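You operate a simulated robot arm through the tools that you are given. There is no shell and no other tool.

You run a simulated two-armed robot. Do the job below in one go: nothing can be reset, and whatever is moved stays where it is left.

Task
Coil three turns of hose on the blue drum and buckle both ties.
Fine: hose end in the drum's cup; latch off, wind by the knob, hands off the drum while it turns; latch on again before the ties.

Only the result counts: the job must be done as asked and must still hold three seconds after the hand-in. Knocking over, shifting, dropping, spilling or breaking anything else fails it.

Robot
Two 6-joint arms with two-finger grippers on one trunk that stands fixed in place. Base frame: the origin is at the foot of the trunk, x ahead of it, y to its left, z up. Units: mm, degrees, N and s.
The left shoulder is at [60, 143, 900], the right one opposite. With the tool pointing down near the work surface each hand reaches from about 300 to 720 mm from the base axis, measured 20 degrees to its own side. Payload 2.45 kg a hand.
The tool frame of a hand sits at the grasp point between the pads (the TCP): z along the fingers, y along the line on which they close. The tips reach 26 mm beyond it. The gripper opens to 96 mm; its body begins 69 mm behind the TCP.
Orientation is that of the tool frame in the base frame, as a unit quaternion [x, y, z, w]. With the fingers straight down and closing along the base's y, the tool's x points along the base's -x, its y along +y and its z along -z.

Tools
- The arms move only by the tool servo_tool. It takes "left_plan", "right_plan" or both (then of equal length, played together; a hand with none holds still); each is a list of rows, each a list of 7 numbers: the closure in counts, from 0 (fully open) to 255 (shut), then the shift along the tool's x, y, z in mm, then the turn, a rotation vector about the tool's x, y, z in degrees. In form: [[gripper, tx, ty, tz, rx, ry, rz], ...]. A call has 1 to 20 rows; each row shifts and turns the commanded pose from where the row before left it, along the tool's axes as they then stand. Each row takes 0.2 s and may step no farther than 50 mm and 8.6 degrees from the row before; otherwise, or with a gripper value out of range, the whole call is refused. A pose out of reach is approached as far as the arm can. The call stops where the force on the tool passes 80 N (or 10 N more than at its start, if that is more) or the arm is blocked; 0.2 s more then pass. Each finger travels about 79.9 mm/s and halts on what it meets, pressing with about 21 N; the grip force reading is that of the motor and also rises with nothing between the fingers. The clock runs only during rows and for 0.2 s after the last one: add rows that do not move to give the fingers time. It gives the time, the measured TCP pose, the force on the tool (base axes), the opening and the grip force at its end, in the units of the frame above (readings bear some noise), with the torque about the TCP (base axes, N m) and any sound that the robot's microphone picked up.
- Cameras (640 x 400 px; columns grow to the right, rows downward): "scene" is now at [127.5, 56, 1505.9]; the picture's right is [0.59, -0.80, -0.00], its down [-0.58, -0.43, -0.69] and it looks along [0.56, 0.41, -0.72] (base axes); focal length 330 px, centre (320, 200). "left" rides on the left gripper at [82, -3, -98] in its tool frame; the picture's right is [0.04, 1.00, 0.00], its down [-0.73, 0.03, -0.68] and it looks along [-0.68, 0.03, 0.73] (tool axes); focal length 256 px, centre (320, 200). "right" rides on the right gripper at [82, 3, -98] in its tool frame; the picture's right is [-0.04, 1.00, 0.00], its down [-0.73, -0.03, -0.68] and it looks along [-0.68, -0.03, 0.73] (tool axes); focal length 256 px, centre (320, 200). There is no depth. A picture from a camera that has moved, and an enlarged one, comes with that camera's place and axes in the base frame and with its lens. The place of the scene camera against the robot may be out by one fixed shift of up to 12 mm in any direction.
- grab_frame(camera): a new picture of that camera. The clock stands still meanwhile.
- lift_body(by): slides the trunk up (or, below 0, down) by that many mm; the arms and the scene camera ride with it, the base frame stays. It gives what a move gives, with no picture.
- head_to(pan, tilt): turns the head with the scene camera to pan (to the left, within 86 degrees either way) and tilt (down, from -29 to 69), counted from straight ahead of the robot. It gives what a move gives.
- zoom(camera, box): a new picture of the part [left, top, right, bottom] of that camera's present view, enlarged. The clock stands still meanwhile.
- hand_in(): hands the job in; it is judged then, once.

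Places have to be worked out from the pictures, the camera data and where the tool is seen. Open the grippers and draw the arms clear of the work before you hand the job in, unless the task says otherwise.

The tools are called after "Call:" as name(argument=value, ...) on one line, values as JSON. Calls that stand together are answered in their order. servo_tool: Moves the arms, as the interface text tells. Its arguments: {"type":"object","properties":{"left_plan":{"type":"array","items":{"type":"array","items":{"type":"number"}}},"right_plan":{"type":"array","items":{"type":"array","items":{"type":"number"}}}},"required":[]} The other tools are called the same way: lift_body (by) moves the trunk up or down; head_to (pan, tilt) turns the head that bears the scene camera; grab_frame (camera) takes a picture; zoom (camera, box) takes an enlarged picture of a part of a camera's view; hand_in () hands the job in.

At the start:

```text
time: 0.0
left_tool_pos: [254.6, 357.8, 1270.9]
left_ee_rot: [0.0, 1.0, -0.001, 0.001]
left_ft_force: [0.1, 0.2, 0.5]
left_wrist_torque: [0.0, 0.03, 0.0]
left_finger_gap: 96.1
left_grasp_force: 0.1
right_tool_pos: [299.9, 49.5, 1259.6]
right_ee_rot: [0.0, 1.0, 0.0, 0.0]
right_ft_force: [0.3, -0.1, -0.7]
right_wrist_torque: [-0.01, 0.01, 0.0]
right_finger_gap: 96.1
right_grasp_force: 0.2
trunk travel left (down, up): [-525.0, 65.0]
head pan, tilt (commanded): [36.4, 46.3]
```

scene: 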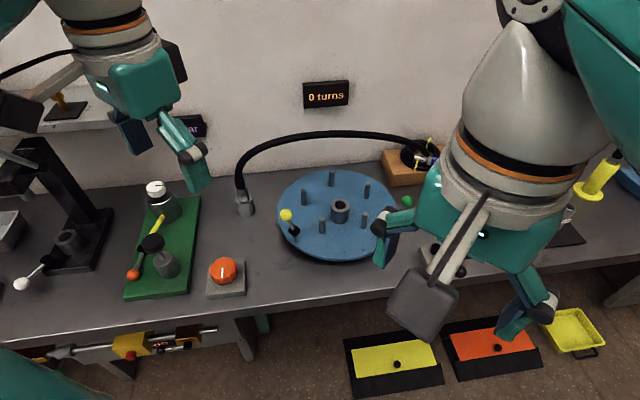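
right: 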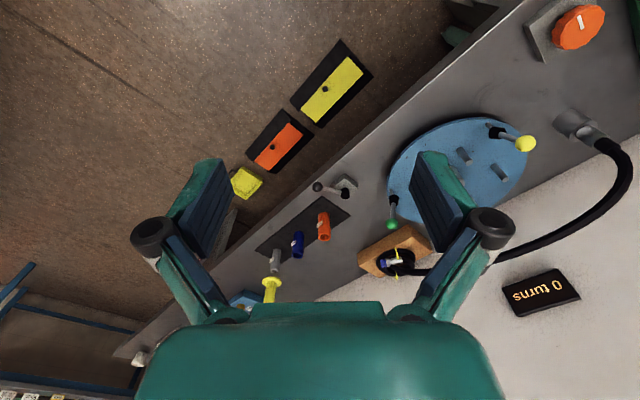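
left: 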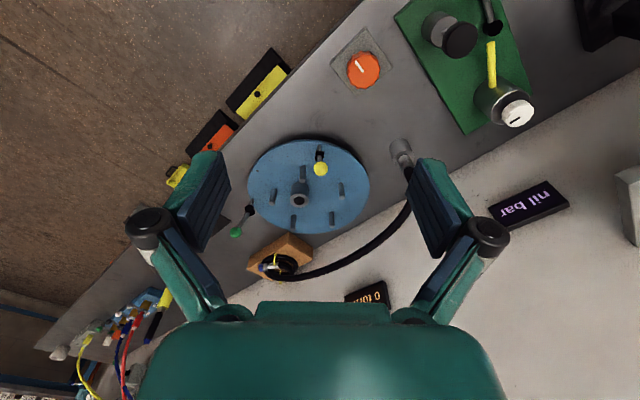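

The pictures show the blue drum with a yellow knob and a green-tipped lever (probably the latch), and the hose running from a fitting to a wooden block. I'll look closer before moving anything.

Call:
zoom(camera="scene", box=[220, 120, 460, 270])

Call:
zoom(camera="left", box=[200, 110, 440, 310])

Call:
zoom(camera="right", box=[320, 100, 640, 300])

```text
2.67 times, centred on (340, 195) of scene
camera zoom: at [127.5, 56.0, 1505.9], right [0.59, -0.8, 0.0], down [-0.58, -0.43, -0.69], along [0.56, 0.41, -0.72], focal length 880 px, centre (267, 213)
```

zoom: 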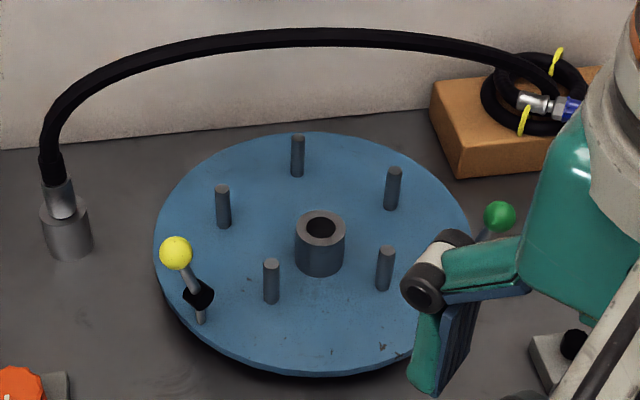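

```text
2.00 times, centred on (320, 210) of left
camera zoom: at [175.0, 352.5, 1369.1], right [-0.04, 1.0, 0.0], down [0.73, 0.03, 0.68], along [0.68, 0.03, -0.73], focal length 512 px, centre (320, 180)
```

zoom: 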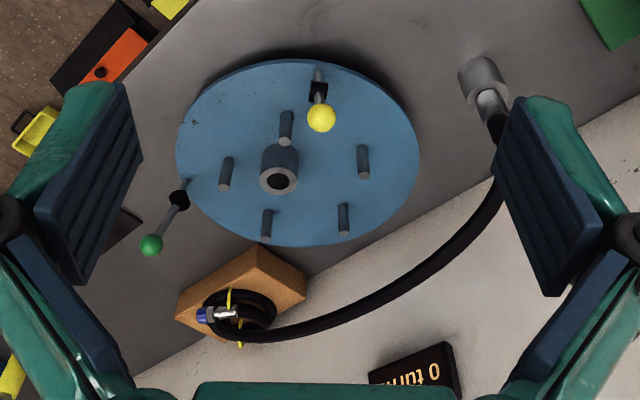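

```text
2.00 times, centred on (480, 200) of right
camera zoom: at [218.6, 50.9, 1357.1], right [0.04, 1.0, 0.0], down [0.73, -0.03, 0.68], along [0.68, -0.03, -0.73], focal length 512 px, centre (0, 200)
```

zoom: 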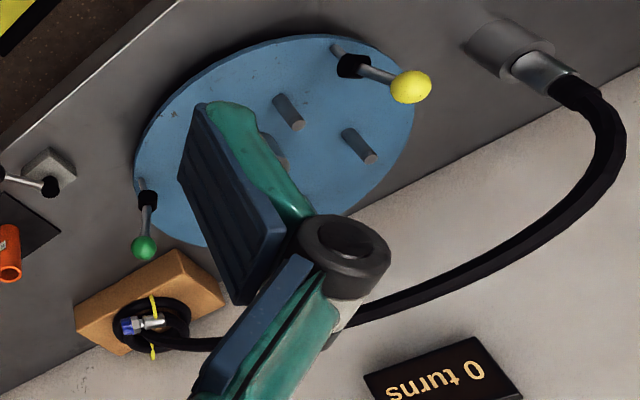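

The right hand blocks part of the view. I'll shift it to the right, well above the bench, so that I can see the drum, the block and the ties.

Call:
servo_tool(right_plan=[[0, 0, -50, 0, 0, 0, 0], [0, 0, -50, 0, 0, 0, 0], [0, 0, -50, 0, 0, 0, 0], [0, 0, -50, 0, 0, 0, 0], [0, 0, -50, 0, 0, 0, 0], [0, 0, -50, 0, 0, 0, 0]])

```text
time: 1.4
left_tool_pos: [254.6, 357.4, 1271.0]
left_ee_rot: [0.0, 1.0, 0.0, 0.0]
left_ft_force: [0.8, -0.2, 1.3]
left_wrist_torque: [0.02, 0.02, -0.02]
left_finger_gap: 96.3
left_grasp_force: 0.1
right_tool_pos: [298.2, -254.4, 1259.4]
right_ee_rot: [-0.001, 1.0, -0.001, 0.0]
right_ft_force: [0.6, -0.8, -0.3]
right_wrist_torque: [0.01, -0.01, 0.0]
right_finger_gap: 96.3
right_grasp_force: 0.1
trunk travel left (down, up): [-525.0, 65.0]
head pan, tilt (commanded): [36.4, 46.3]
```

The right hand is clear now. I'll take the scene view again.

Call:
grab_frame(camera="scene")

Call:
zoom(camera="scene", box=[220, 120, 460, 270])

Call:
zoom(camera="scene", box=[360, 120, 520, 220])

Call:
zoom(camera="scene", box=[260, 160, 420, 270])

```text
taken
camera scene: at [127.1, 55.3, 1506.0], right [0.59, -0.8, 0.0], down [-0.58, -0.43, -0.69], along [0.56, 0.41, -0.72], focal length 330 px, centre (320, 200)
```

scene: 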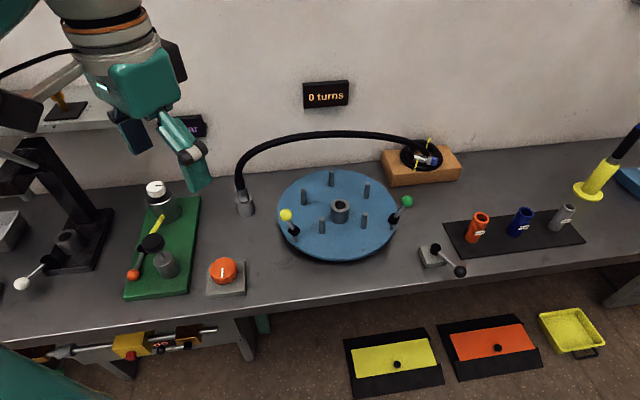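

```text
2.67 times, centred on (340, 195) of scene
camera zoom: at [127.1, 55.3, 1506.0], right [0.59, -0.8, 0.0], down [-0.58, -0.43, -0.69], along [0.56, 0.41, -0.72], focal length 880 px, centre (267, 213)
```

zoom: 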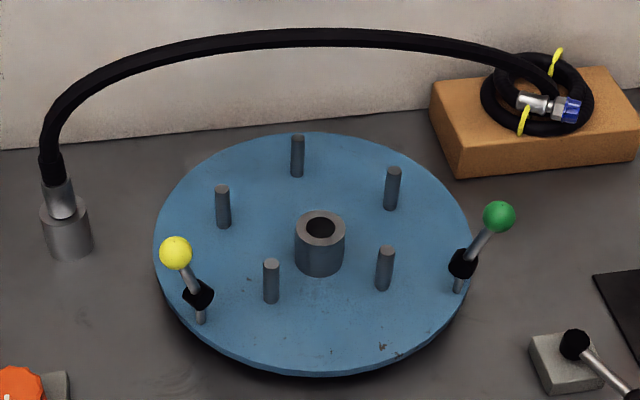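

```text
4.00 times, centred on (440, 170) of scene
camera zoom: at [127.1, 55.3, 1506.0], right [0.59, -0.8, 0.0], down [-0.58, -0.43, -0.69], along [0.56, 0.41, -0.72], focal length 1320 px, centre (-160, 320)
```

zoom: 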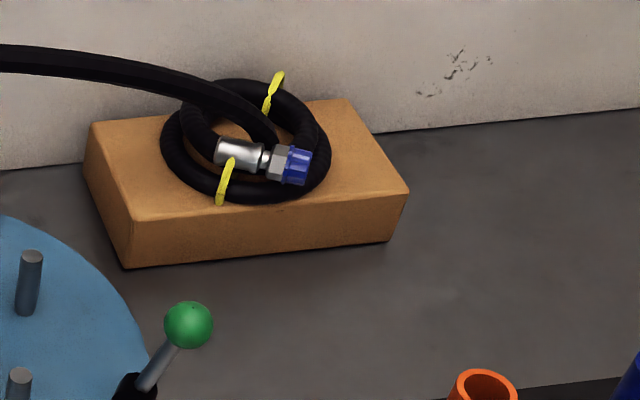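

```text
3.64 times, centred on (340, 215) of scene
camera zoom: at [127.1, 55.3, 1506.0], right [0.59, -0.8, 0.0], down [-0.58, -0.43, -0.69], along [0.56, 0.41, -0.72], focal length 1200 px, centre (247, 146)
```

zoom: 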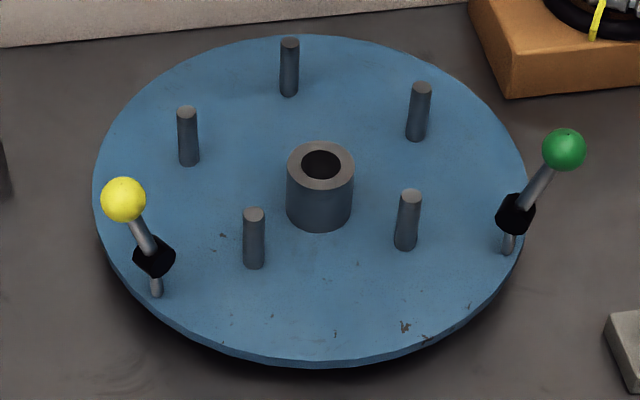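

The drum carries two lever-like stalks (yellow and green balls). Nearby are an orange knob with a white mark and a black-ball lever on a grey block. I'll zoom in on each to tell knob, latch and ties apart.

Call:
zoom(camera="scene", box=[190, 240, 270, 305])

Call:
zoom(camera="scene", box=[400, 225, 500, 290])

Call:
zoom(camera="scene", box=[210, 160, 290, 230])

Call:
zoom(camera="scene", box=[270, 195, 320, 245])

Call:
zoom(camera="scene", box=[370, 185, 420, 240])

Call:
zoom(camera="scene", box=[290, 70, 370, 115])

```text
6.15 times, centred on (230, 272) of scene
camera zoom: at [127.1, 55.3, 1506.0], right [0.59, -0.8, 0.0], down [-0.58, -0.43, -0.69], along [0.56, 0.41, -0.72], focal length 2031 px, centre (874, -246)
```

zoom: 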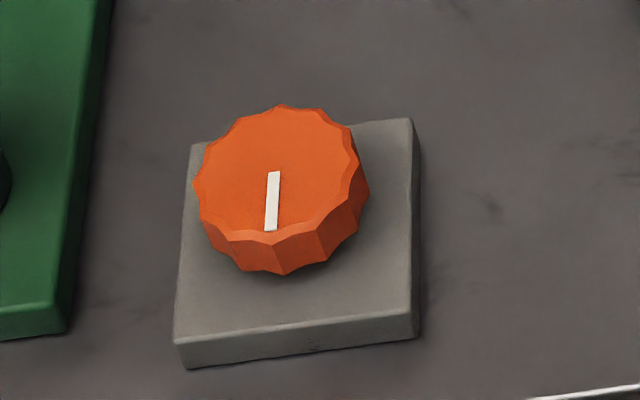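

```text
6.15 times, centred on (450, 258) of scene
camera zoom: at [127.1, 55.3, 1506.0], right [0.59, -0.8, 0.0], down [-0.58, -0.43, -0.69], along [0.56, 0.41, -0.72], focal length 2031 px, centre (-480, -154)
```

zoom: 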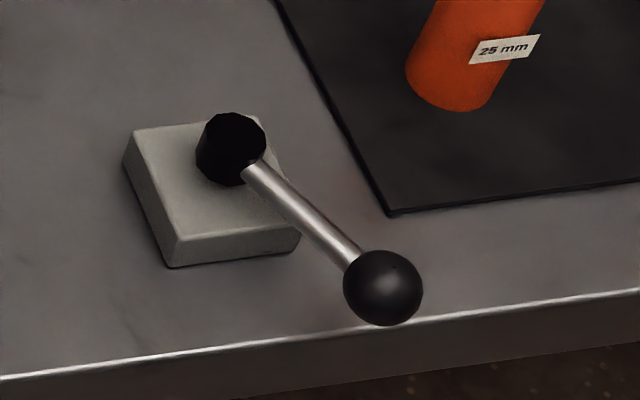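

```text
5.71 times, centred on (250, 195) of scene
camera zoom: at [127.1, 55.3, 1506.0], right [0.59, -0.8, 0.0], down [-0.58, -0.43, -0.69], along [0.56, 0.41, -0.72], focal length 1886 px, centre (720, 229)
```

zoom: 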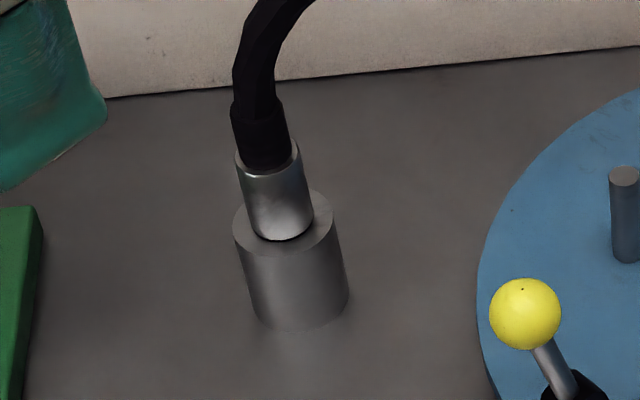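

```text
8.00 times, centred on (295, 220) of scene
camera zoom: at [127.1, 55.3, 1506.0], right [0.59, -0.8, 0.0], down [-0.58, -0.43, -0.69], along [0.56, 0.41, -0.72], focal length 2641 px, centre (520, 40)
```

zoom: 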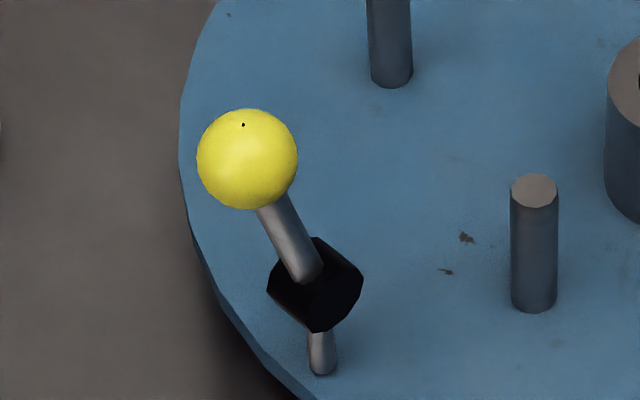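

```text
7.27 times, centred on (395, 212) of scene
camera zoom: at [127.1, 55.3, 1506.0], right [0.59, -0.8, 0.0], down [-0.58, -0.43, -0.69], along [0.56, 0.41, -0.72], focal length 2401 px, centre (-226, 109)
```

zoom: 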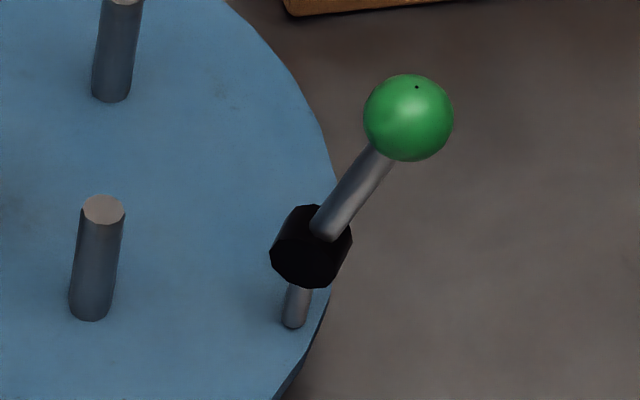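

```text
8.00 times, centred on (330, 92) of scene
camera zoom: at [127.1, 55.3, 1506.0], right [0.59, -0.8, 0.0], down [-0.58, -0.43, -0.69], along [0.56, 0.41, -0.72], focal length 2641 px, centre (240, 1060)
```

zoom: 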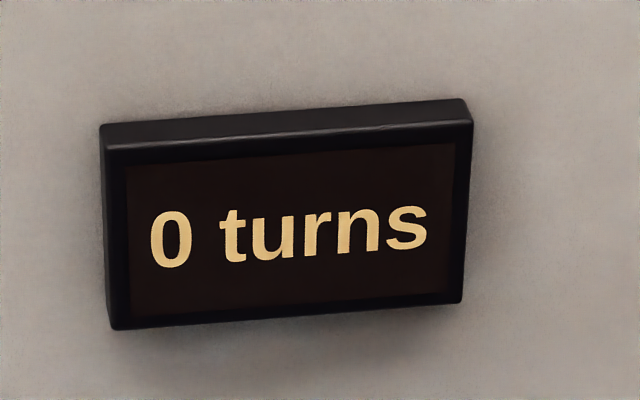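

The picture is clearer: the orange serrated knob (near x≈296, y≈415) winds, the black-ball lever (near x≈596, y≈102) is the latch, and the two ball stalks on the rim are the ties. The hose end stands in the grey holder near (461, 533). Now I'll shift the left hand to get a second wrist view for triangulation.

Call:
zoom(camera="left", box=[240, 120, 380, 240])

Call:
zoom(camera="left", box=[330, 40, 410, 90])

Call:
servo_tool(left_plan=[[0, 0, 50, 0, 0, 0, 0], [0, 0, 50, 0, 0, 0, 0], [0, 0, 40, 0, 0, 0, 0], [0, 0, 0, 0, 0, 0, 0]])

```text
3.33 times, centred on (310, 180) of left
camera zoom: at [174.6, 351.8, 1369.8], right [-0.04, 1.0, 0.0], down [0.73, 0.03, 0.68], along [0.68, 0.03, -0.73], focal length 853 px, centre (353, 267)
```

zoom: 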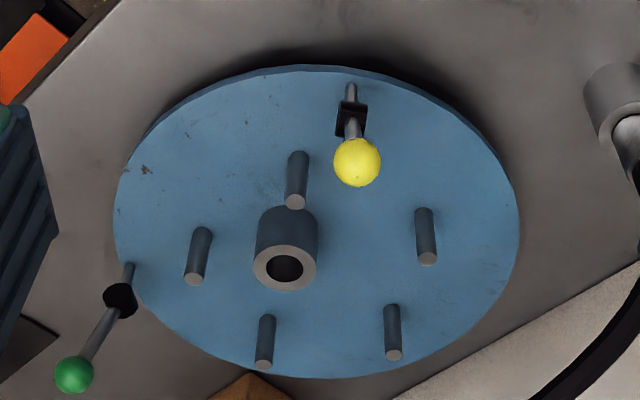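

```text
8.00 times, centred on (370, 65) of left
camera zoom: at [174.6, 351.8, 1369.8], right [-0.04, 1.0, 0.0], down [0.73, 0.03, 0.68], along [0.68, 0.03, -0.73], focal length 2048 px, centre (-80, 1280)
```

zoom: 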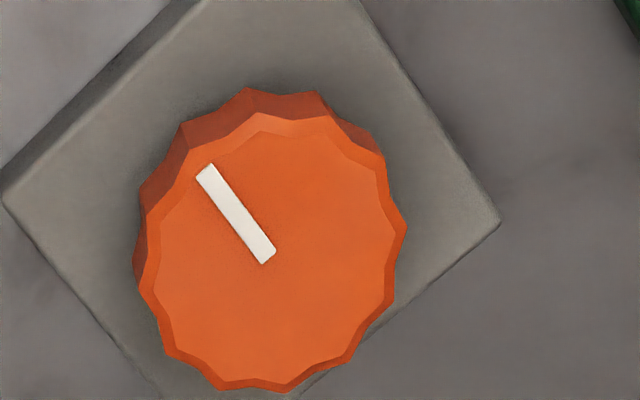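

```text
time: 2.4
left_tool_pos: [254.1, 494.1, 1272.2]
left_ee_rot: [0.0, 1.0, 0.0, 0.002]
left_ft_force: [-0.2, 0.0, 0.1]
left_wrist_torque: [0.04, -0.01, -0.01]
left_finger_gap: 95.8
left_grasp_force: 0.0
right_tool_pos: [298.6, -253.8, 1260.4]
right_ee_rot: [0.0, 1.0, -0.002, 0.0]
right_ft_force: [0.2, -1.2, 0.7]
right_wrist_torque: [0.0, -0.01, 0.0]
right_finger_gap: 95.8
right_grasp_force: 0.1
trunk travel left (down, up): [-525.0, 65.0]
head pan, tilt (commanded): [36.4, 46.3]
```

The wrist view is good. Now the same items from the shifted pose.

Call:
grab_frame(camera="left")

```text
taken
camera left: at [173.5, 490.2, 1369.8], right [-0.04, 1.0, 0.0], down [0.73, 0.03, 0.68], along [0.68, 0.03, -0.73], focal length 256 px, centre (320, 200)
```

left: 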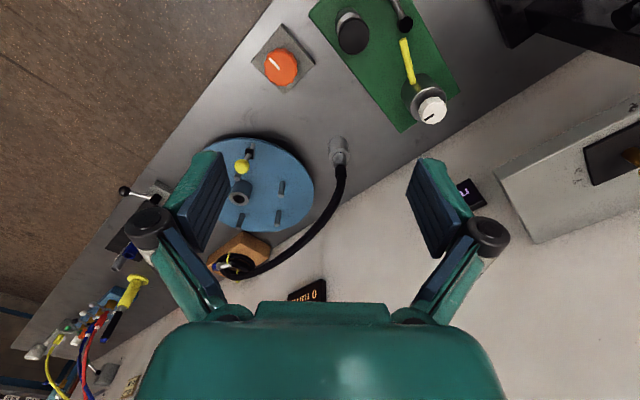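

Call:
zoom(camera="left", box=[220, 130, 360, 240])

Call:
zoom(camera="left", box=[240, 40, 320, 90])

Call:
zoom(camera="left", box=[310, 120, 370, 180])

```text
3.64 times, centred on (290, 185) of left
camera zoom: at [173.5, 490.2, 1369.8], right [-0.04, 1.0, 0.0], down [0.73, 0.03, 0.68], along [0.68, 0.03, -0.73], focal length 931 px, centre (429, 254)
```

zoom: 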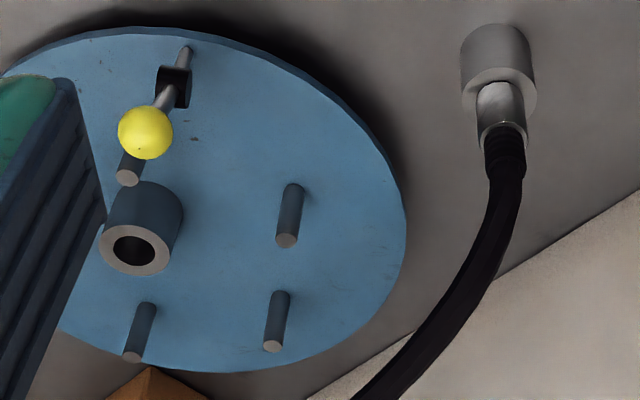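

```text
8.00 times, centred on (280, 65) of left
camera zoom: at [173.5, 490.2, 1369.8], right [-0.04, 1.0, 0.0], down [0.73, 0.03, 0.68], along [0.68, 0.03, -0.73], focal length 2048 px, centre (640, 1280)
```

zoom: 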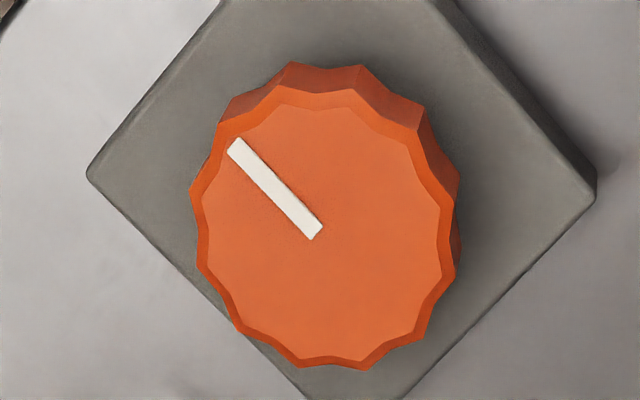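

```text
6.67 times, centred on (340, 150) of left
camera zoom: at [173.5, 490.2, 1369.8], right [-0.04, 1.0, 0.0], down [0.73, 0.03, 0.68], along [0.68, 0.03, -0.73], focal length 1707 px, centre (187, 533)
```

zoom: 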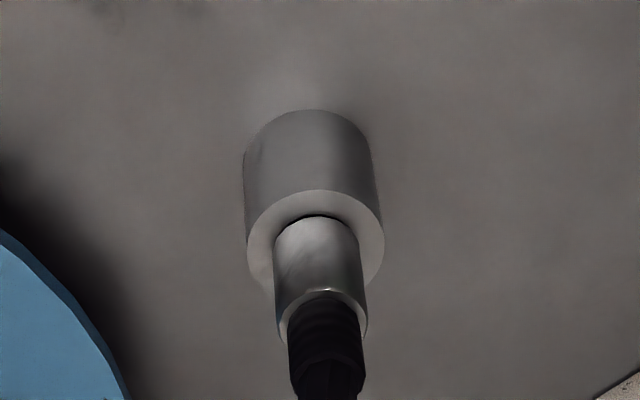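

Triangulating both wrist views I get: cup rim about (577, 321, 940), orange knob top about (305, 431, 914), holder rim about (476, 543, 907), bench about z 860. Next I bring the right hand's camera closer to the latch and green tie for inspection.

Call:
servo_tool(right_plan=[[0, -12.75, 39.3, 18.75, 0, 0, 0], [0, -12.75, 39.3, 18.75, 0, 0, 0], [0, -12.75, 39.3, 18.75, 0, 0, 0], [0, -12.75, 39.3, 18.75, 0, 0, 0], [0, -12.75, 39.3, 18.75, 0, 0, 0], [0, -12.75, 39.3, 18.75, 0, 0, 0], [0, -12.75, 39.3, 18.75, 0, 0, 0], [0, -12.75, 39.3, 18.75, 0, 0, 0], [0, 0, 0, 0, 0, 0, 0]])

Call:
grab_frame(camera="right")

```text
time: 4.4
left_tool_pos: [253.8, 493.6, 1270.7]
left_ee_rot: [0.0, 1.0, 0.0, 0.002]
left_ft_force: [-0.7, -0.2, -0.4]
left_wrist_torque: [-0.03, -0.01, -0.01]
left_finger_gap: 96.1
left_grasp_force: 0.0
right_tool_pos: [402.4, 63.2, 1108.7]
right_ee_rot: [0.0, 1.0, 0.0, 0.0]
right_ft_force: [0.1, -0.8, 0.0]
right_wrist_torque: [0.0, 0.0, 0.03]
right_finger_gap: 96.2
right_grasp_force: 0.1
trunk travel left (down, up): [-525.0, 65.0]
head pan, tilt (commanded): [36.4, 46.3]
```

```text
taken
camera right: at [320.2, 65.9, 1206.2], right [0.04, 1.0, 0.0], down [0.73, -0.03, 0.68], along [0.68, -0.03, -0.73], focal length 256 px, centre (320, 200)
```

right: 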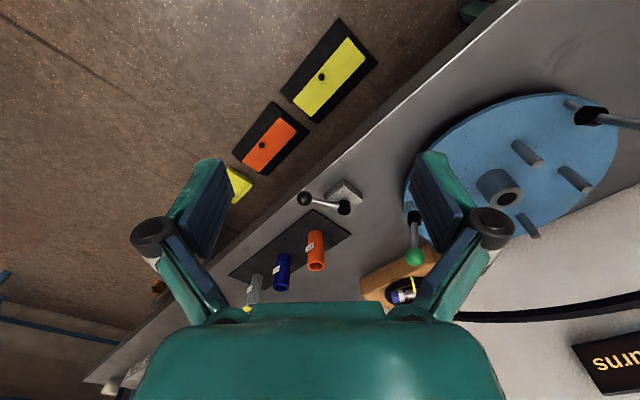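

Call:
zoom(camera="right", box=[290, 165, 380, 225])

Call:
zoom(camera="right", box=[360, 190, 460, 310])

Call:
zoom(camera="right", box=[460, 80, 640, 250])

```text
6.67 times, centred on (335, 195) of right
camera zoom: at [320.2, 65.9, 1206.2], right [0.04, 1.0, 0.0], down [0.73, -0.03, 0.68], along [0.68, -0.03, -0.73], focal length 1707 px, centre (220, 233)
```

zoom: 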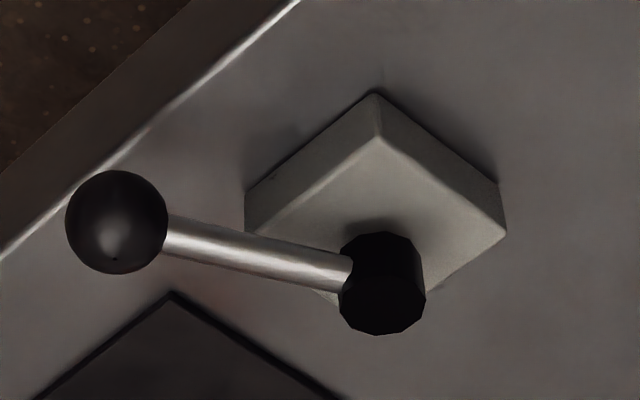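

```text
3.33 times, centred on (410, 250) of right
camera zoom: at [320.2, 65.9, 1206.2], right [0.04, 1.0, 0.0], down [0.73, -0.03, 0.68], along [0.68, -0.03, -0.73], focal length 853 px, centre (20, 33)
```

zoom: 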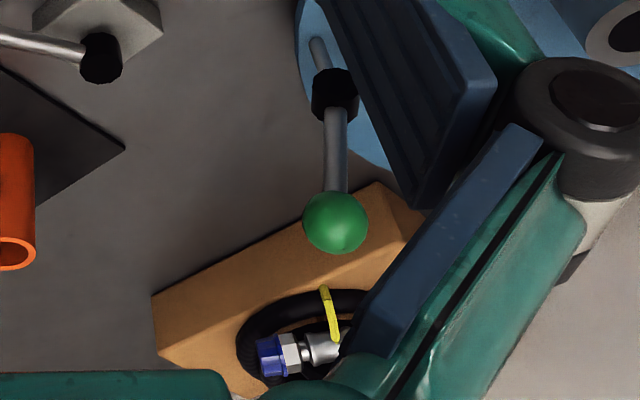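

```text
2.35 times, centred on (550, 165) of right
camera zoom: at [320.2, 65.9, 1206.2], right [0.04, 1.0, 0.0], down [0.73, -0.03, 0.68], along [0.68, -0.03, -0.73], focal length 602 px, centre (-221, 282)
```

zoom: 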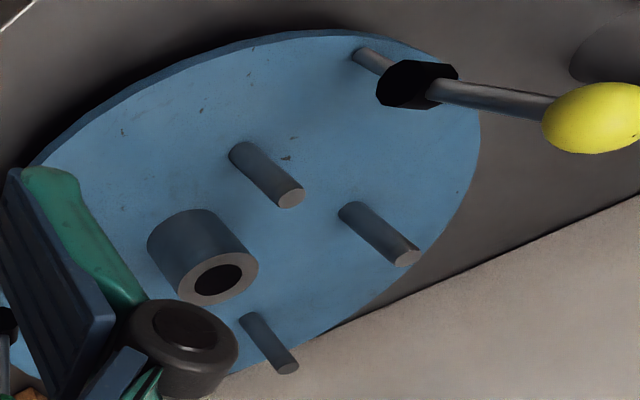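

The latch is a horizontal rod with a black ball, turning on a vertical black hub. I'll shift the right hand sideways to triangulate its height.

Call:
servo_tool(right_plan=[[0, 0, -40, 0, 0, 0, 0], [0, 0, -40, 0, 0, 0, 0], [0, 0, -40, 0, 0, 0, 0], [0, 0, 0, 0, 0, 0, 0]])

Call:
zoom(camera="right", box=[340, 160, 440, 230])

Call:
grab_frame(camera="right")

```text
time: 5.4
left_tool_pos: [253.7, 495.4, 1270.1]
left_ee_rot: [0.0, 1.0, -0.001, 0.001]
left_ft_force: [-0.3, 0.3, -0.3]
left_wrist_torque: [-0.01, 0.03, 0.01]
left_finger_gap: 96.0
left_grasp_force: 0.1
right_tool_pos: [400.7, -56.3, 1107.8]
right_ee_rot: [0.0, 1.0, 0.0, -0.001]
right_ft_force: [0.4, 0.1, 0.7]
right_wrist_torque: [0.03, 0.03, -0.01]
right_finger_gap: 95.9
right_grasp_force: 0.1
trunk travel left (down, up): [-525.0, 65.0]
head pan, tilt (commanded): [36.4, 46.3]
```

```text
5.71 times, centred on (390, 195) of right
camera zoom: at [319.9, -53.1, 1206.4], right [0.04, 1.0, 0.0], down [0.73, -0.03, 0.68], along [0.68, -0.03, -0.73], focal length 1463 px, centre (-80, 229)
```

zoom: 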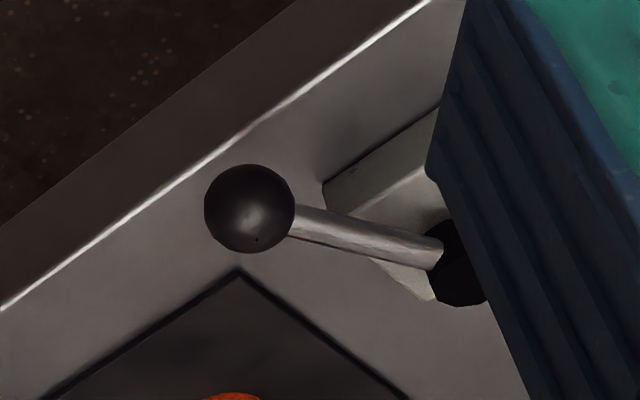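

```text
taken
camera right: at [319.9, -53.1, 1206.4], right [0.04, 1.0, 0.0], down [0.73, -0.03, 0.68], along [0.68, -0.03, -0.73], focal length 256 px, centre (320, 200)
```

right: 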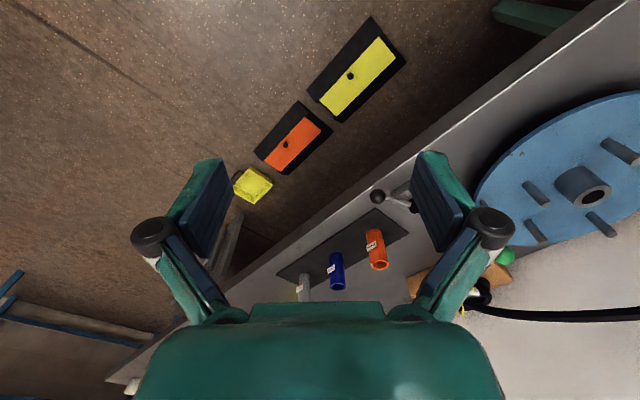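

Latch ball is about (602, 29, 899) with its hub at (626, 94). The tie hinges are about (458, 361, 935) and (620, 202, 935), with balls leaning slightly outward. Now I turn the left hand to a tilted approach (yaw 35°, tilt 40°), so the hose clears the palm, and move it towards a pre-grasp in front of the ferrule.

Call:
servo_tool(left_plan=[[0, 0, 0, 0, 0, 0, -7], [0, 0, 0, 0, 0, 0, -7], [0, 0, 0, 0, 0, 0, -7], [0, 0, 0, 0, 0, 0, -7], [0, 0, 0, 0, 0, 0, -7], [0, 0, 0, 0, 0, -8, 0], [0, 0, 0, 0, 0, -8, 0], [0, 0, 0, 0, 0, -8, 0], [0, 0, 0, 0, 0, -8, 0], [0, 0, 0, 0, 0, -8, 0], [0, 8.5, -14.5, 39.6, 0, 0, 0], [0, 8.5, -14.5, 39.6, 0, 0, 0], [0, 8.5, -14.5, 39.6, 0, 0, 0], [0, 8.5, -14.5, 39.6, 0, 0, 0], [0, 8.5, -14.5, 39.6, 0, 0, 0], [0, 8.5, -14.5, 39.6, 0, 0, 0], [0, 0, 0, 0, 0, 0, 0]])

Call:
grab_frame(camera="left")

Call:
grab_frame(camera="scene")

```text
time: 9.0
left_tool_pos: [398.9, 489.7, 1058.4]
left_ee_rot: [-0.283, 0.896, 0.102, 0.328]
left_ft_force: [0.7, -0.2, -0.4]
left_wrist_torque: [-0.01, 0.0, -0.01]
left_finger_gap: 96.3
left_grasp_force: 0.1
right_tool_pos: [399.3, -56.9, 1108.6]
right_ee_rot: [0.0, 1.0, 0.0, 0.0]
right_ft_force: [-0.7, 0.4, -0.4]
right_wrist_torque: [0.03, -0.06, -0.01]
right_finger_gap: 96.1
right_grasp_force: 0.1
trunk travel left (down, up): [-525.0, 65.0]
head pan, tilt (commanded): [36.4, 46.3]
```

```text
taken
camera left: at [299.8, 414.3, 1080.5], right [-0.6, 0.8, -0.03], down [0.08, 0.1, 0.99], along [0.8, 0.59, -0.12], focal length 256 px, centre (320, 200)
```

left: 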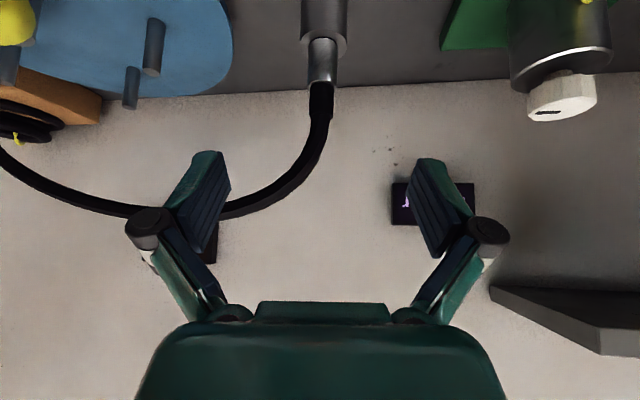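

```text
taken
camera scene: at [126.6, 55.8, 1506.0], right [0.59, -0.8, 0.0], down [-0.58, -0.43, -0.69], along [0.56, 0.41, -0.72], focal length 330 px, centre (320, 200)
```

scene: 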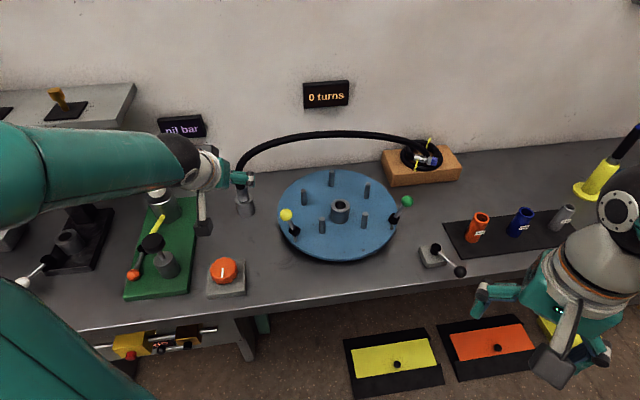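

The hand is tilted as intended and the hose clears the palm. I'll zoom in on the ferrule and holder to refine their place.

Call:
zoom(camera="left", box=[270, 0, 380, 110])

Call:
zoom(camera="scene", box=[180, 140, 300, 230])

```text
3.64 times, centred on (325, 55) of left
camera zoom: at [299.8, 414.3, 1080.5], right [-0.6, 0.8, -0.03], down [0.08, 0.1, 0.99], along [0.8, 0.59, -0.12], focal length 931 px, centre (302, 727)
```

zoom: 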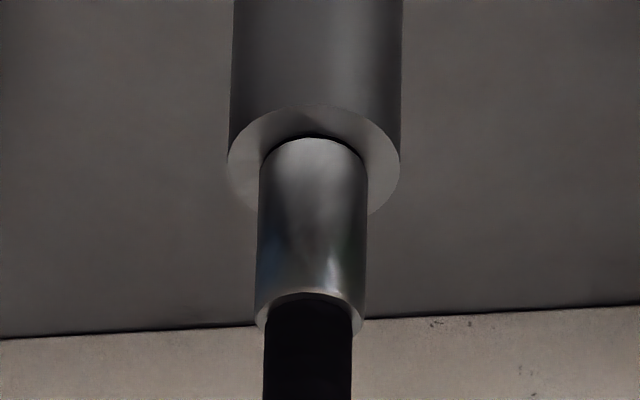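

```text
4.44 times, centred on (240, 185) of scene
camera zoom: at [126.6, 55.8, 1506.0], right [0.59, -0.8, 0.0], down [-0.58, -0.43, -0.69], along [0.56, 0.41, -0.72], focal length 1467 px, centre (676, 267)
```

zoom: 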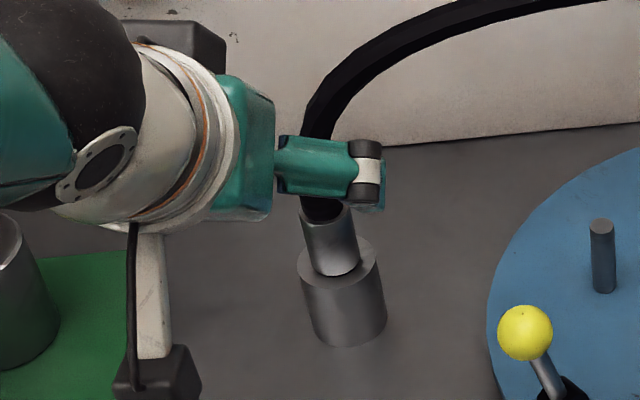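

The ferrule's axis is at about (476, 543), with chrome from z≈908 to 949 and a diameter of about 28 mm. I advance along the tool axis with open fingers to put the TCP at z≈941 on it.

Call:
servo_tool(left_plan=[[0, 1, 0, 37.6, 0, 0, 0], [0, 1, 0, 37.6, 0, 0, 0], [0, 1, 0, 37.6, 0, 0, 0], [0, 1, 0, 37.6, 0, 0, 0], [0, 0, 0, 0, 0, 0, 0], [0, 0, 0, 0, 0, 0, 0]])

Call:
grab_frame(camera="left")

Call:
zoom(camera="scene", box=[180, 140, 300, 230])

```text
time: 10.4
left_tool_pos: [476.3, 542.8, 938.6]
left_ee_rot: [-0.283, 0.896, 0.102, 0.326]
left_ft_force: [0.9, 0.4, -0.3]
left_wrist_torque: [0.0, 0.0, -0.02]
left_finger_gap: 96.1
left_grasp_force: 0.2
right_tool_pos: [401.2, -55.8, 1108.4]
right_ee_rot: [0.0, 1.0, 0.0, -0.001]
right_ft_force: [0.6, 0.3, 0.2]
right_wrist_torque: [0.03, 0.04, -0.01]
right_finger_gap: 96.0
right_grasp_force: 0.2
trunk travel left (down, up): [-525.0, 65.0]
head pan, tilt (commanded): [36.4, 46.3]
```

```text
taken
camera left: at [376.9, 467.3, 961.6], right [-0.6, 0.8, -0.03], down [0.08, 0.1, 0.99], along [0.8, 0.59, -0.13], focal length 256 px, centre (320, 200)
```

left: 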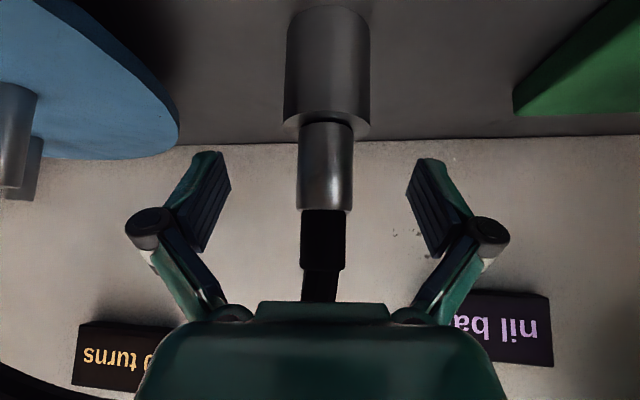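

```text
4.44 times, centred on (240, 185) of scene
camera zoom: at [128.3, 56.3, 1505.8], right [0.59, -0.8, 0.0], down [-0.58, -0.43, -0.69], along [0.56, 0.41, -0.72], focal length 1467 px, centre (676, 267)
```

zoom: 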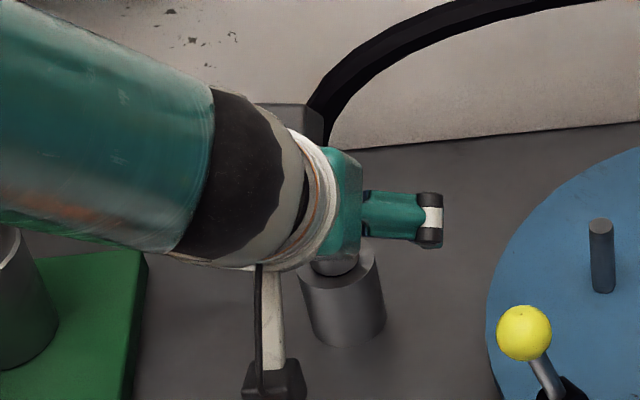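

The ferrule stands between the fingers, about 2.5 mm to the +y side of centre, and the tips clear the holder rim. I centre on it and close.

Call:
servo_tool(left_plan=[[0, 0, 2.6, 0, 0, 0, 0], [255, 0, 0, 0, 0, 0, 0], [255, 0, 0, 0, 0, 0, 0], [255, 0, 0, 0, 0, 0, 0], [255, 0, 0, 0, 0, 0, 0], [255, 0, 0, 0, 0, 0, 0]])

Call:
grab_frame(camera="left")

```text
time: 11.8
left_tool_pos: [475.0, 546.8, 938.2]
left_ee_rot: [-0.283, 0.896, 0.102, 0.327]
left_ft_force: [0.0, -0.7, 0.2]
left_wrist_torque: [0.01, 0.0, -0.01]
left_finger_gap: 26.3
left_grasp_force: 21.0
right_tool_pos: [400.6, -54.4, 1108.0]
right_ee_rot: [-0.001, 1.0, 0.0, 0.0]
right_ft_force: [-0.1, 0.8, 0.3]
right_wrist_torque: [-0.02, -0.03, -0.01]
right_finger_gap: 95.8
right_grasp_force: 0.1
trunk travel left (down, up): [-525.0, 65.0]
head pan, tilt (commanded): [36.4, 46.3]
```

```text
taken
camera left: at [375.3, 469.6, 961.7], right [-0.6, 0.8, -0.03], down [0.08, 0.1, 0.99], along [0.8, 0.59, -0.13], focal length 256 px, centre (320, 200)
```

left: 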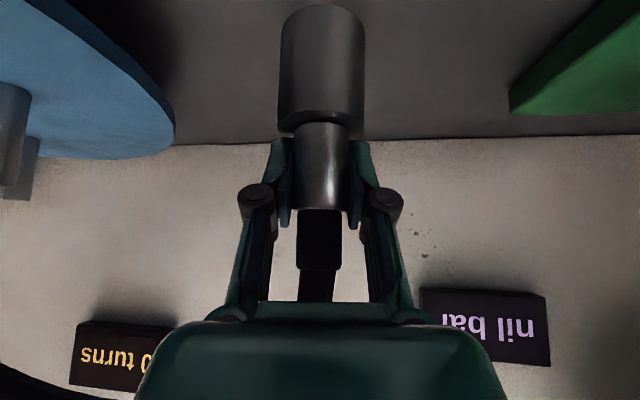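

The ferrule is gripped (26 mm gap, 21 N). I lift straight up slowly, 60 mm in small steps, watching the force.

Call:
servo_tool(left_plan=[[255, -6.46, 0, -7.66, 0, 0, 0], [255, -6.46, 0, -7.66, 0, 0, 0], [255, -6.46, 0, -7.66, 0, 0, 0], [255, -6.46, 0, -7.66, 0, 0, 0], [255, -6.46, 0, -7.66, 0, 0, 0], [255, -6.46, 0, -7.66, 0, 0, 0], [255, 0, 0, 0, 0, 0, 0]])

Call:
grab_frame(camera="left")

Call:
grab_frame(camera="scene")

```text
time: 13.4
left_tool_pos: [475.3, 546.8, 997.8]
left_ee_rot: [-0.283, 0.896, 0.102, 0.328]
left_ft_force: [0.0, 0.6, -0.4]
left_wrist_torque: [-0.02, 0.01, 0.02]
left_finger_gap: 26.3
left_grasp_force: 21.1
right_tool_pos: [400.2, -55.9, 1107.8]
right_ee_rot: [-0.001, 1.0, -0.001, 0.0]
right_ft_force: [-0.6, 0.5, 0.3]
right_wrist_torque: [0.03, 0.02, -0.03]
right_finger_gap: 96.1
right_grasp_force: 0.1
trunk travel left (down, up): [-525.0, 65.0]
head pan, tilt (commanded): [36.4, 46.3]
```

```text
taken
camera left: at [376.0, 470.6, 1020.8], right [-0.6, 0.8, -0.03], down [0.08, 0.1, 0.99], along [0.8, 0.59, -0.13], focal length 256 px, centre (320, 200)
```

left: 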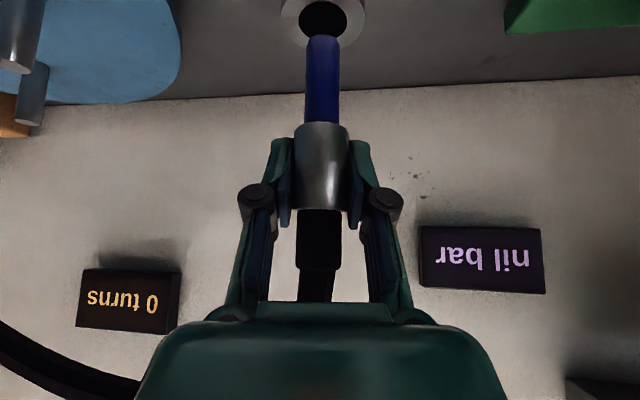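

```text
taken
camera scene: at [128.1, 56.2, 1505.8], right [0.59, -0.8, 0.0], down [-0.58, -0.43, -0.69], along [0.56, 0.41, -0.72], focal length 330 px, centre (320, 200)
```

scene: 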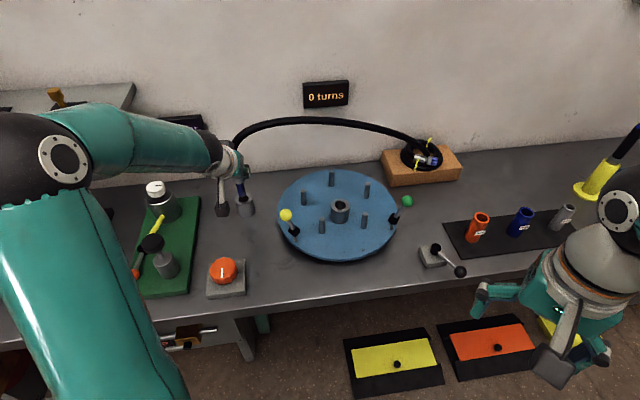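

The ferrule carries a blue plug pin (about 17 mm diameter, 43 mm long) below its chrome shoulder, and it is fully out of the holder. I raise it further and carry it over the drum, above the tie balls.

Call:
servo_tool(left_plan=[[255, -18.7, 0, -22.2, 0, 0, 0], [255, -18.7, 0, -22.2, 0, 0, 0], [255, -18.7, 0, -22.2, 0, 0, 0], [255, 4.45, -30.45, -3.64, 0, 0, 0], [255, 4.45, -30.45, -3.64, 0, 0, 0], [255, 4.45, -30.45, -3.64, 0, 0, 0], [255, 4.45, -30.45, -3.64, 0, 0, 0], [255, 4.45, -30.45, -3.64, 0, 0, 0], [255, 4.45, -30.45, -3.64, 0, 0, 0], [255, 4.45, -30.45, -3.64, 0, 0, 0], [255, 4.45, -30.45, -3.64, 0, 0, 0], [255, 0, 0, 0, 0, 0, 0]])

Call:
grab_frame(camera="left")

Call:
grab_frame(camera="scene")

```text
time: 16.0
left_tool_pos: [576.1, 320.0, 1085.9]
left_ee_rot: [-0.283, 0.896, 0.101, 0.327]
left_ft_force: [0.2, -0.4, -0.9]
left_wrist_torque: [-0.04, 0.0, -0.01]
left_finger_gap: 26.1
left_grasp_force: 20.6
right_tool_pos: [401.7, -56.3, 1108.6]
right_ee_rot: [-0.001, 1.0, 0.0, -0.001]
right_ft_force: [-0.4, 0.1, 0.6]
right_wrist_torque: [-0.03, 0.0, 0.0]
right_finger_gap: 96.1
right_grasp_force: 0.1
trunk travel left (down, up): [-525.0, 65.0]
head pan, tilt (commanded): [36.4, 46.3]
```

```text
taken
camera left: at [476.3, 244.2, 1108.4], right [-0.6, 0.8, -0.03], down [0.08, 0.1, 0.99], along [0.8, 0.59, -0.13], focal length 256 px, centre (320, 200)
```

left: 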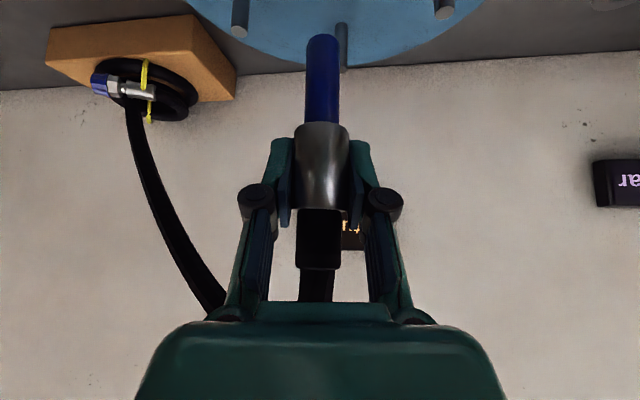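

```text
taken
camera scene: at [127.6, 56.5, 1505.9], right [0.59, -0.8, 0.0], down [-0.58, -0.43, -0.69], along [0.56, 0.41, -0.72], focal length 330 px, centre (320, 200)
```

scene: 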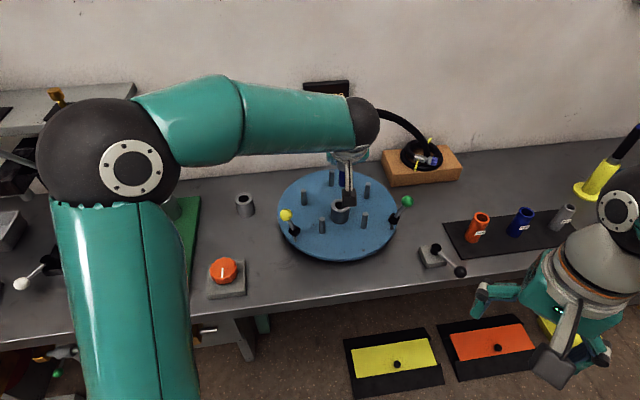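

The plug hangs above the cup. I'll zoom the scene view to see how much of the plug and cup is visible before going lower.

Call:
zoom(camera="scene", box=[300, 140, 400, 230])

Call:
grab_frame(camera="right")

```text
4.44 times, centred on (350, 185) of scene
camera zoom: at [127.6, 56.5, 1505.9], right [0.59, -0.8, 0.0], down [-0.58, -0.43, -0.69], along [0.56, 0.41, -0.72], focal length 1467 px, centre (187, 267)
```

zoom: 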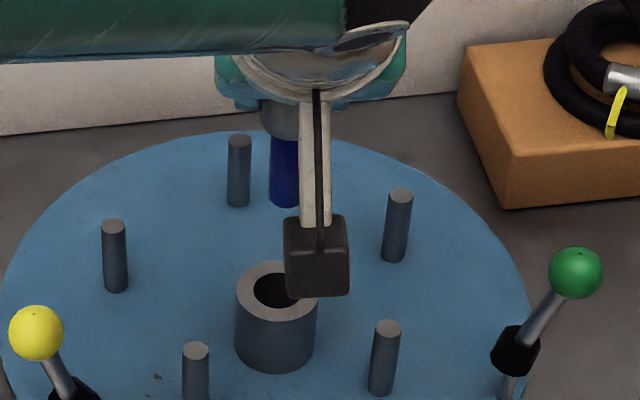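

```text
taken
camera right: at [319.6, -53.2, 1206.5], right [0.04, 1.0, 0.0], down [0.73, -0.03, 0.68], along [0.68, -0.03, -0.73], focal length 256 px, centre (320, 200)
```

right: 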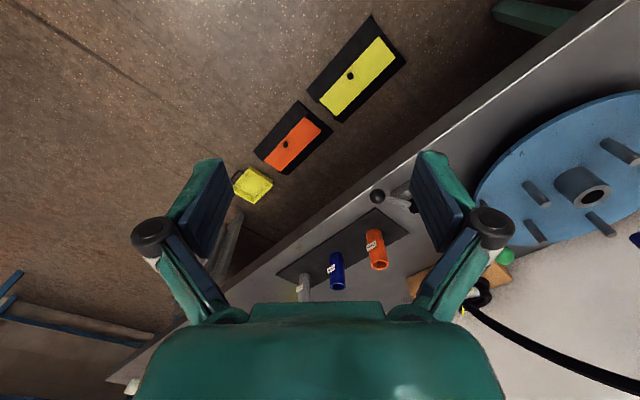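

Scene and wrist views agree to within about 2 mm. I'll lower until the plug tip is about 12 mm over the rim and check the alignment again.

Call:
servo_tool(left_plan=[[255, 8.4, 0, 9.96, 0, 0, 0], [255, 8.4, 0, 9.96, 0, 0, 0], [255, 8.4, 0, 9.96, 0, 0, 0], [255, 8.4, 0, 9.96, 0, 0, 0], [255, 0, 0, 0, 0, 0, 0]])

Call:
grab_frame(camera="left")

Call:
zoom(camera="left", box=[260, 0, 380, 80])

Call:
zoom(camera="scene", box=[310, 160, 370, 220])

```text
time: 17.2
left_tool_pos: [575.0, 320.2, 1032.8]
left_ee_rot: [-0.283, 0.896, 0.103, 0.327]
left_ft_force: [-0.2, 0.5, -1.8]
left_wrist_torque: [-0.02, -0.02, -0.04]
left_finger_gap: 26.2
left_grasp_force: 21.1
right_tool_pos: [402.0, -54.9, 1109.5]
right_ee_rot: [0.0, 1.0, 0.0, 0.0]
right_ft_force: [-0.3, 0.5, 0.0]
right_wrist_torque: [0.0, 0.01, 0.01]
right_finger_gap: 96.1
right_grasp_force: 0.0
trunk travel left (down, up): [-525.0, 65.0]
head pan, tilt (commanded): [36.4, 46.3]
```

```text
taken
camera left: at [476.1, 244.6, 1055.4], right [-0.6, 0.8, -0.03], down [0.08, 0.1, 0.99], along [0.8, 0.59, -0.13], focal length 256 px, centre (320, 200)
```

left: 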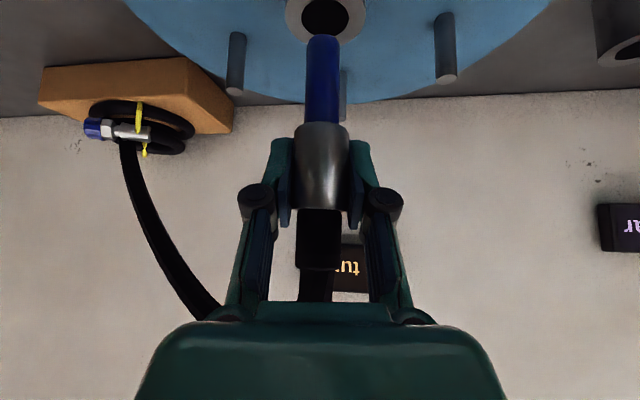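

```text
5.00 times, centred on (320, 40) of left
camera zoom: at [476.1, 244.6, 1055.4], right [-0.6, 0.8, -0.03], down [0.08, 0.1, 0.99], along [0.8, 0.59, -0.13], focal length 1280 px, centre (320, 1000)
```

zoom: 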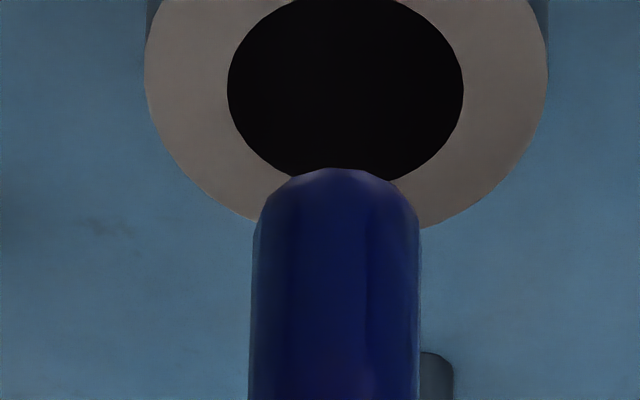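

```text
6.67 times, centred on (340, 190) of scene
camera zoom: at [127.9, 56.1, 1505.8], right [0.59, -0.8, 0.0], down [-0.58, -0.43, -0.69], along [0.56, 0.41, -0.72], focal length 2201 px, centre (187, 267)
```

zoom: 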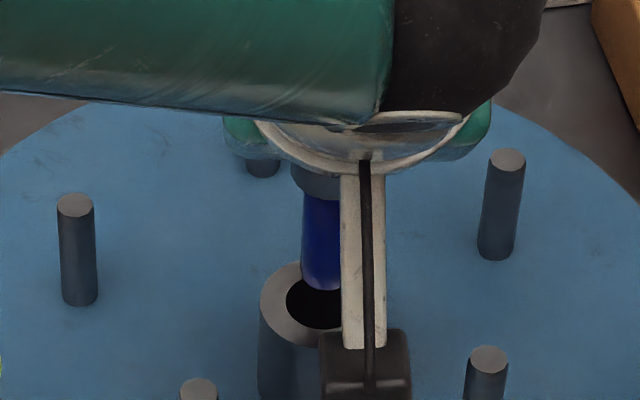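

The plug is about 1 mm off in the tool's +y direction and roughly aligned in depth. I make the small correction and lower a little further to verify before insertion.

Call:
servo_tool(left_plan=[[255, 0.6, 1.1, -0.5, 0, 0, 0], [255, 3.2, 0, 3.8, 0, 0, 0], [255, 0, 0, 0, 0, 0, 0]])

Call:
zoom(camera="left", box=[270, 0, 370, 70])

Call:
zoom(camera="scene", box=[325, 180, 355, 210])

```text
time: 18.0
left_tool_pos: [575.6, 321.0, 1027.9]
left_ee_rot: [-0.283, 0.896, 0.102, 0.327]
left_ft_force: [-1.2, -0.1, -0.5]
left_wrist_torque: [-0.01, -0.02, 0.03]
left_finger_gap: 26.1
left_grasp_force: 21.0
right_tool_pos: [400.2, -56.2, 1108.8]
right_ee_rot: [0.0, 1.0, 0.0, 0.0]
right_ft_force: [-0.1, -1.0, 1.2]
right_wrist_torque: [0.0, -0.02, 0.0]
right_finger_gap: 96.2
right_grasp_force: 0.2
trunk travel left (down, up): [-525.0, 65.0]
head pan, tilt (commanded): [36.4, 46.3]
```

```text
5.71 times, centred on (320, 35) of left
camera zoom: at [475.1, 245.3, 1051.1], right [-0.6, 0.8, -0.03], down [0.08, 0.1, 0.99], along [0.8, 0.59, -0.13], focal length 1463 px, centre (320, 1143)
```

zoom: 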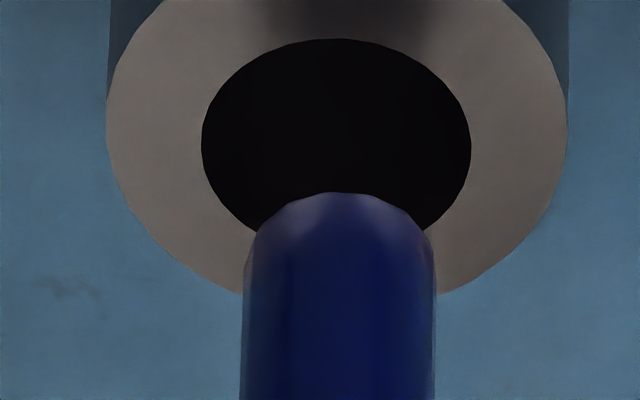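

```text
13.33 times, centred on (340, 195) of scene
camera zoom: at [127.9, 56.1, 1505.8], right [0.59, -0.8, 0.0], down [-0.58, -0.43, -0.69], along [0.56, 0.41, -0.72], focal length 4401 px, centre (53, 267)
```

zoom: 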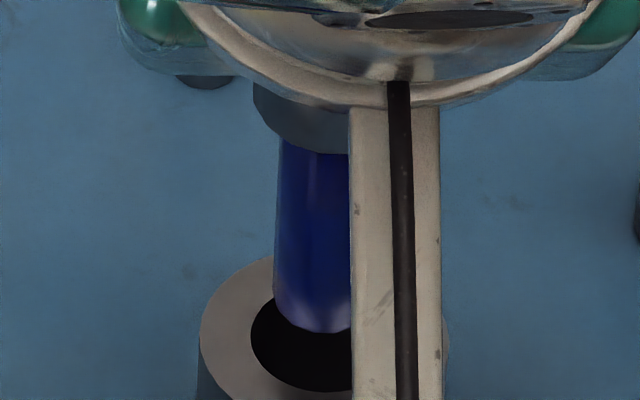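

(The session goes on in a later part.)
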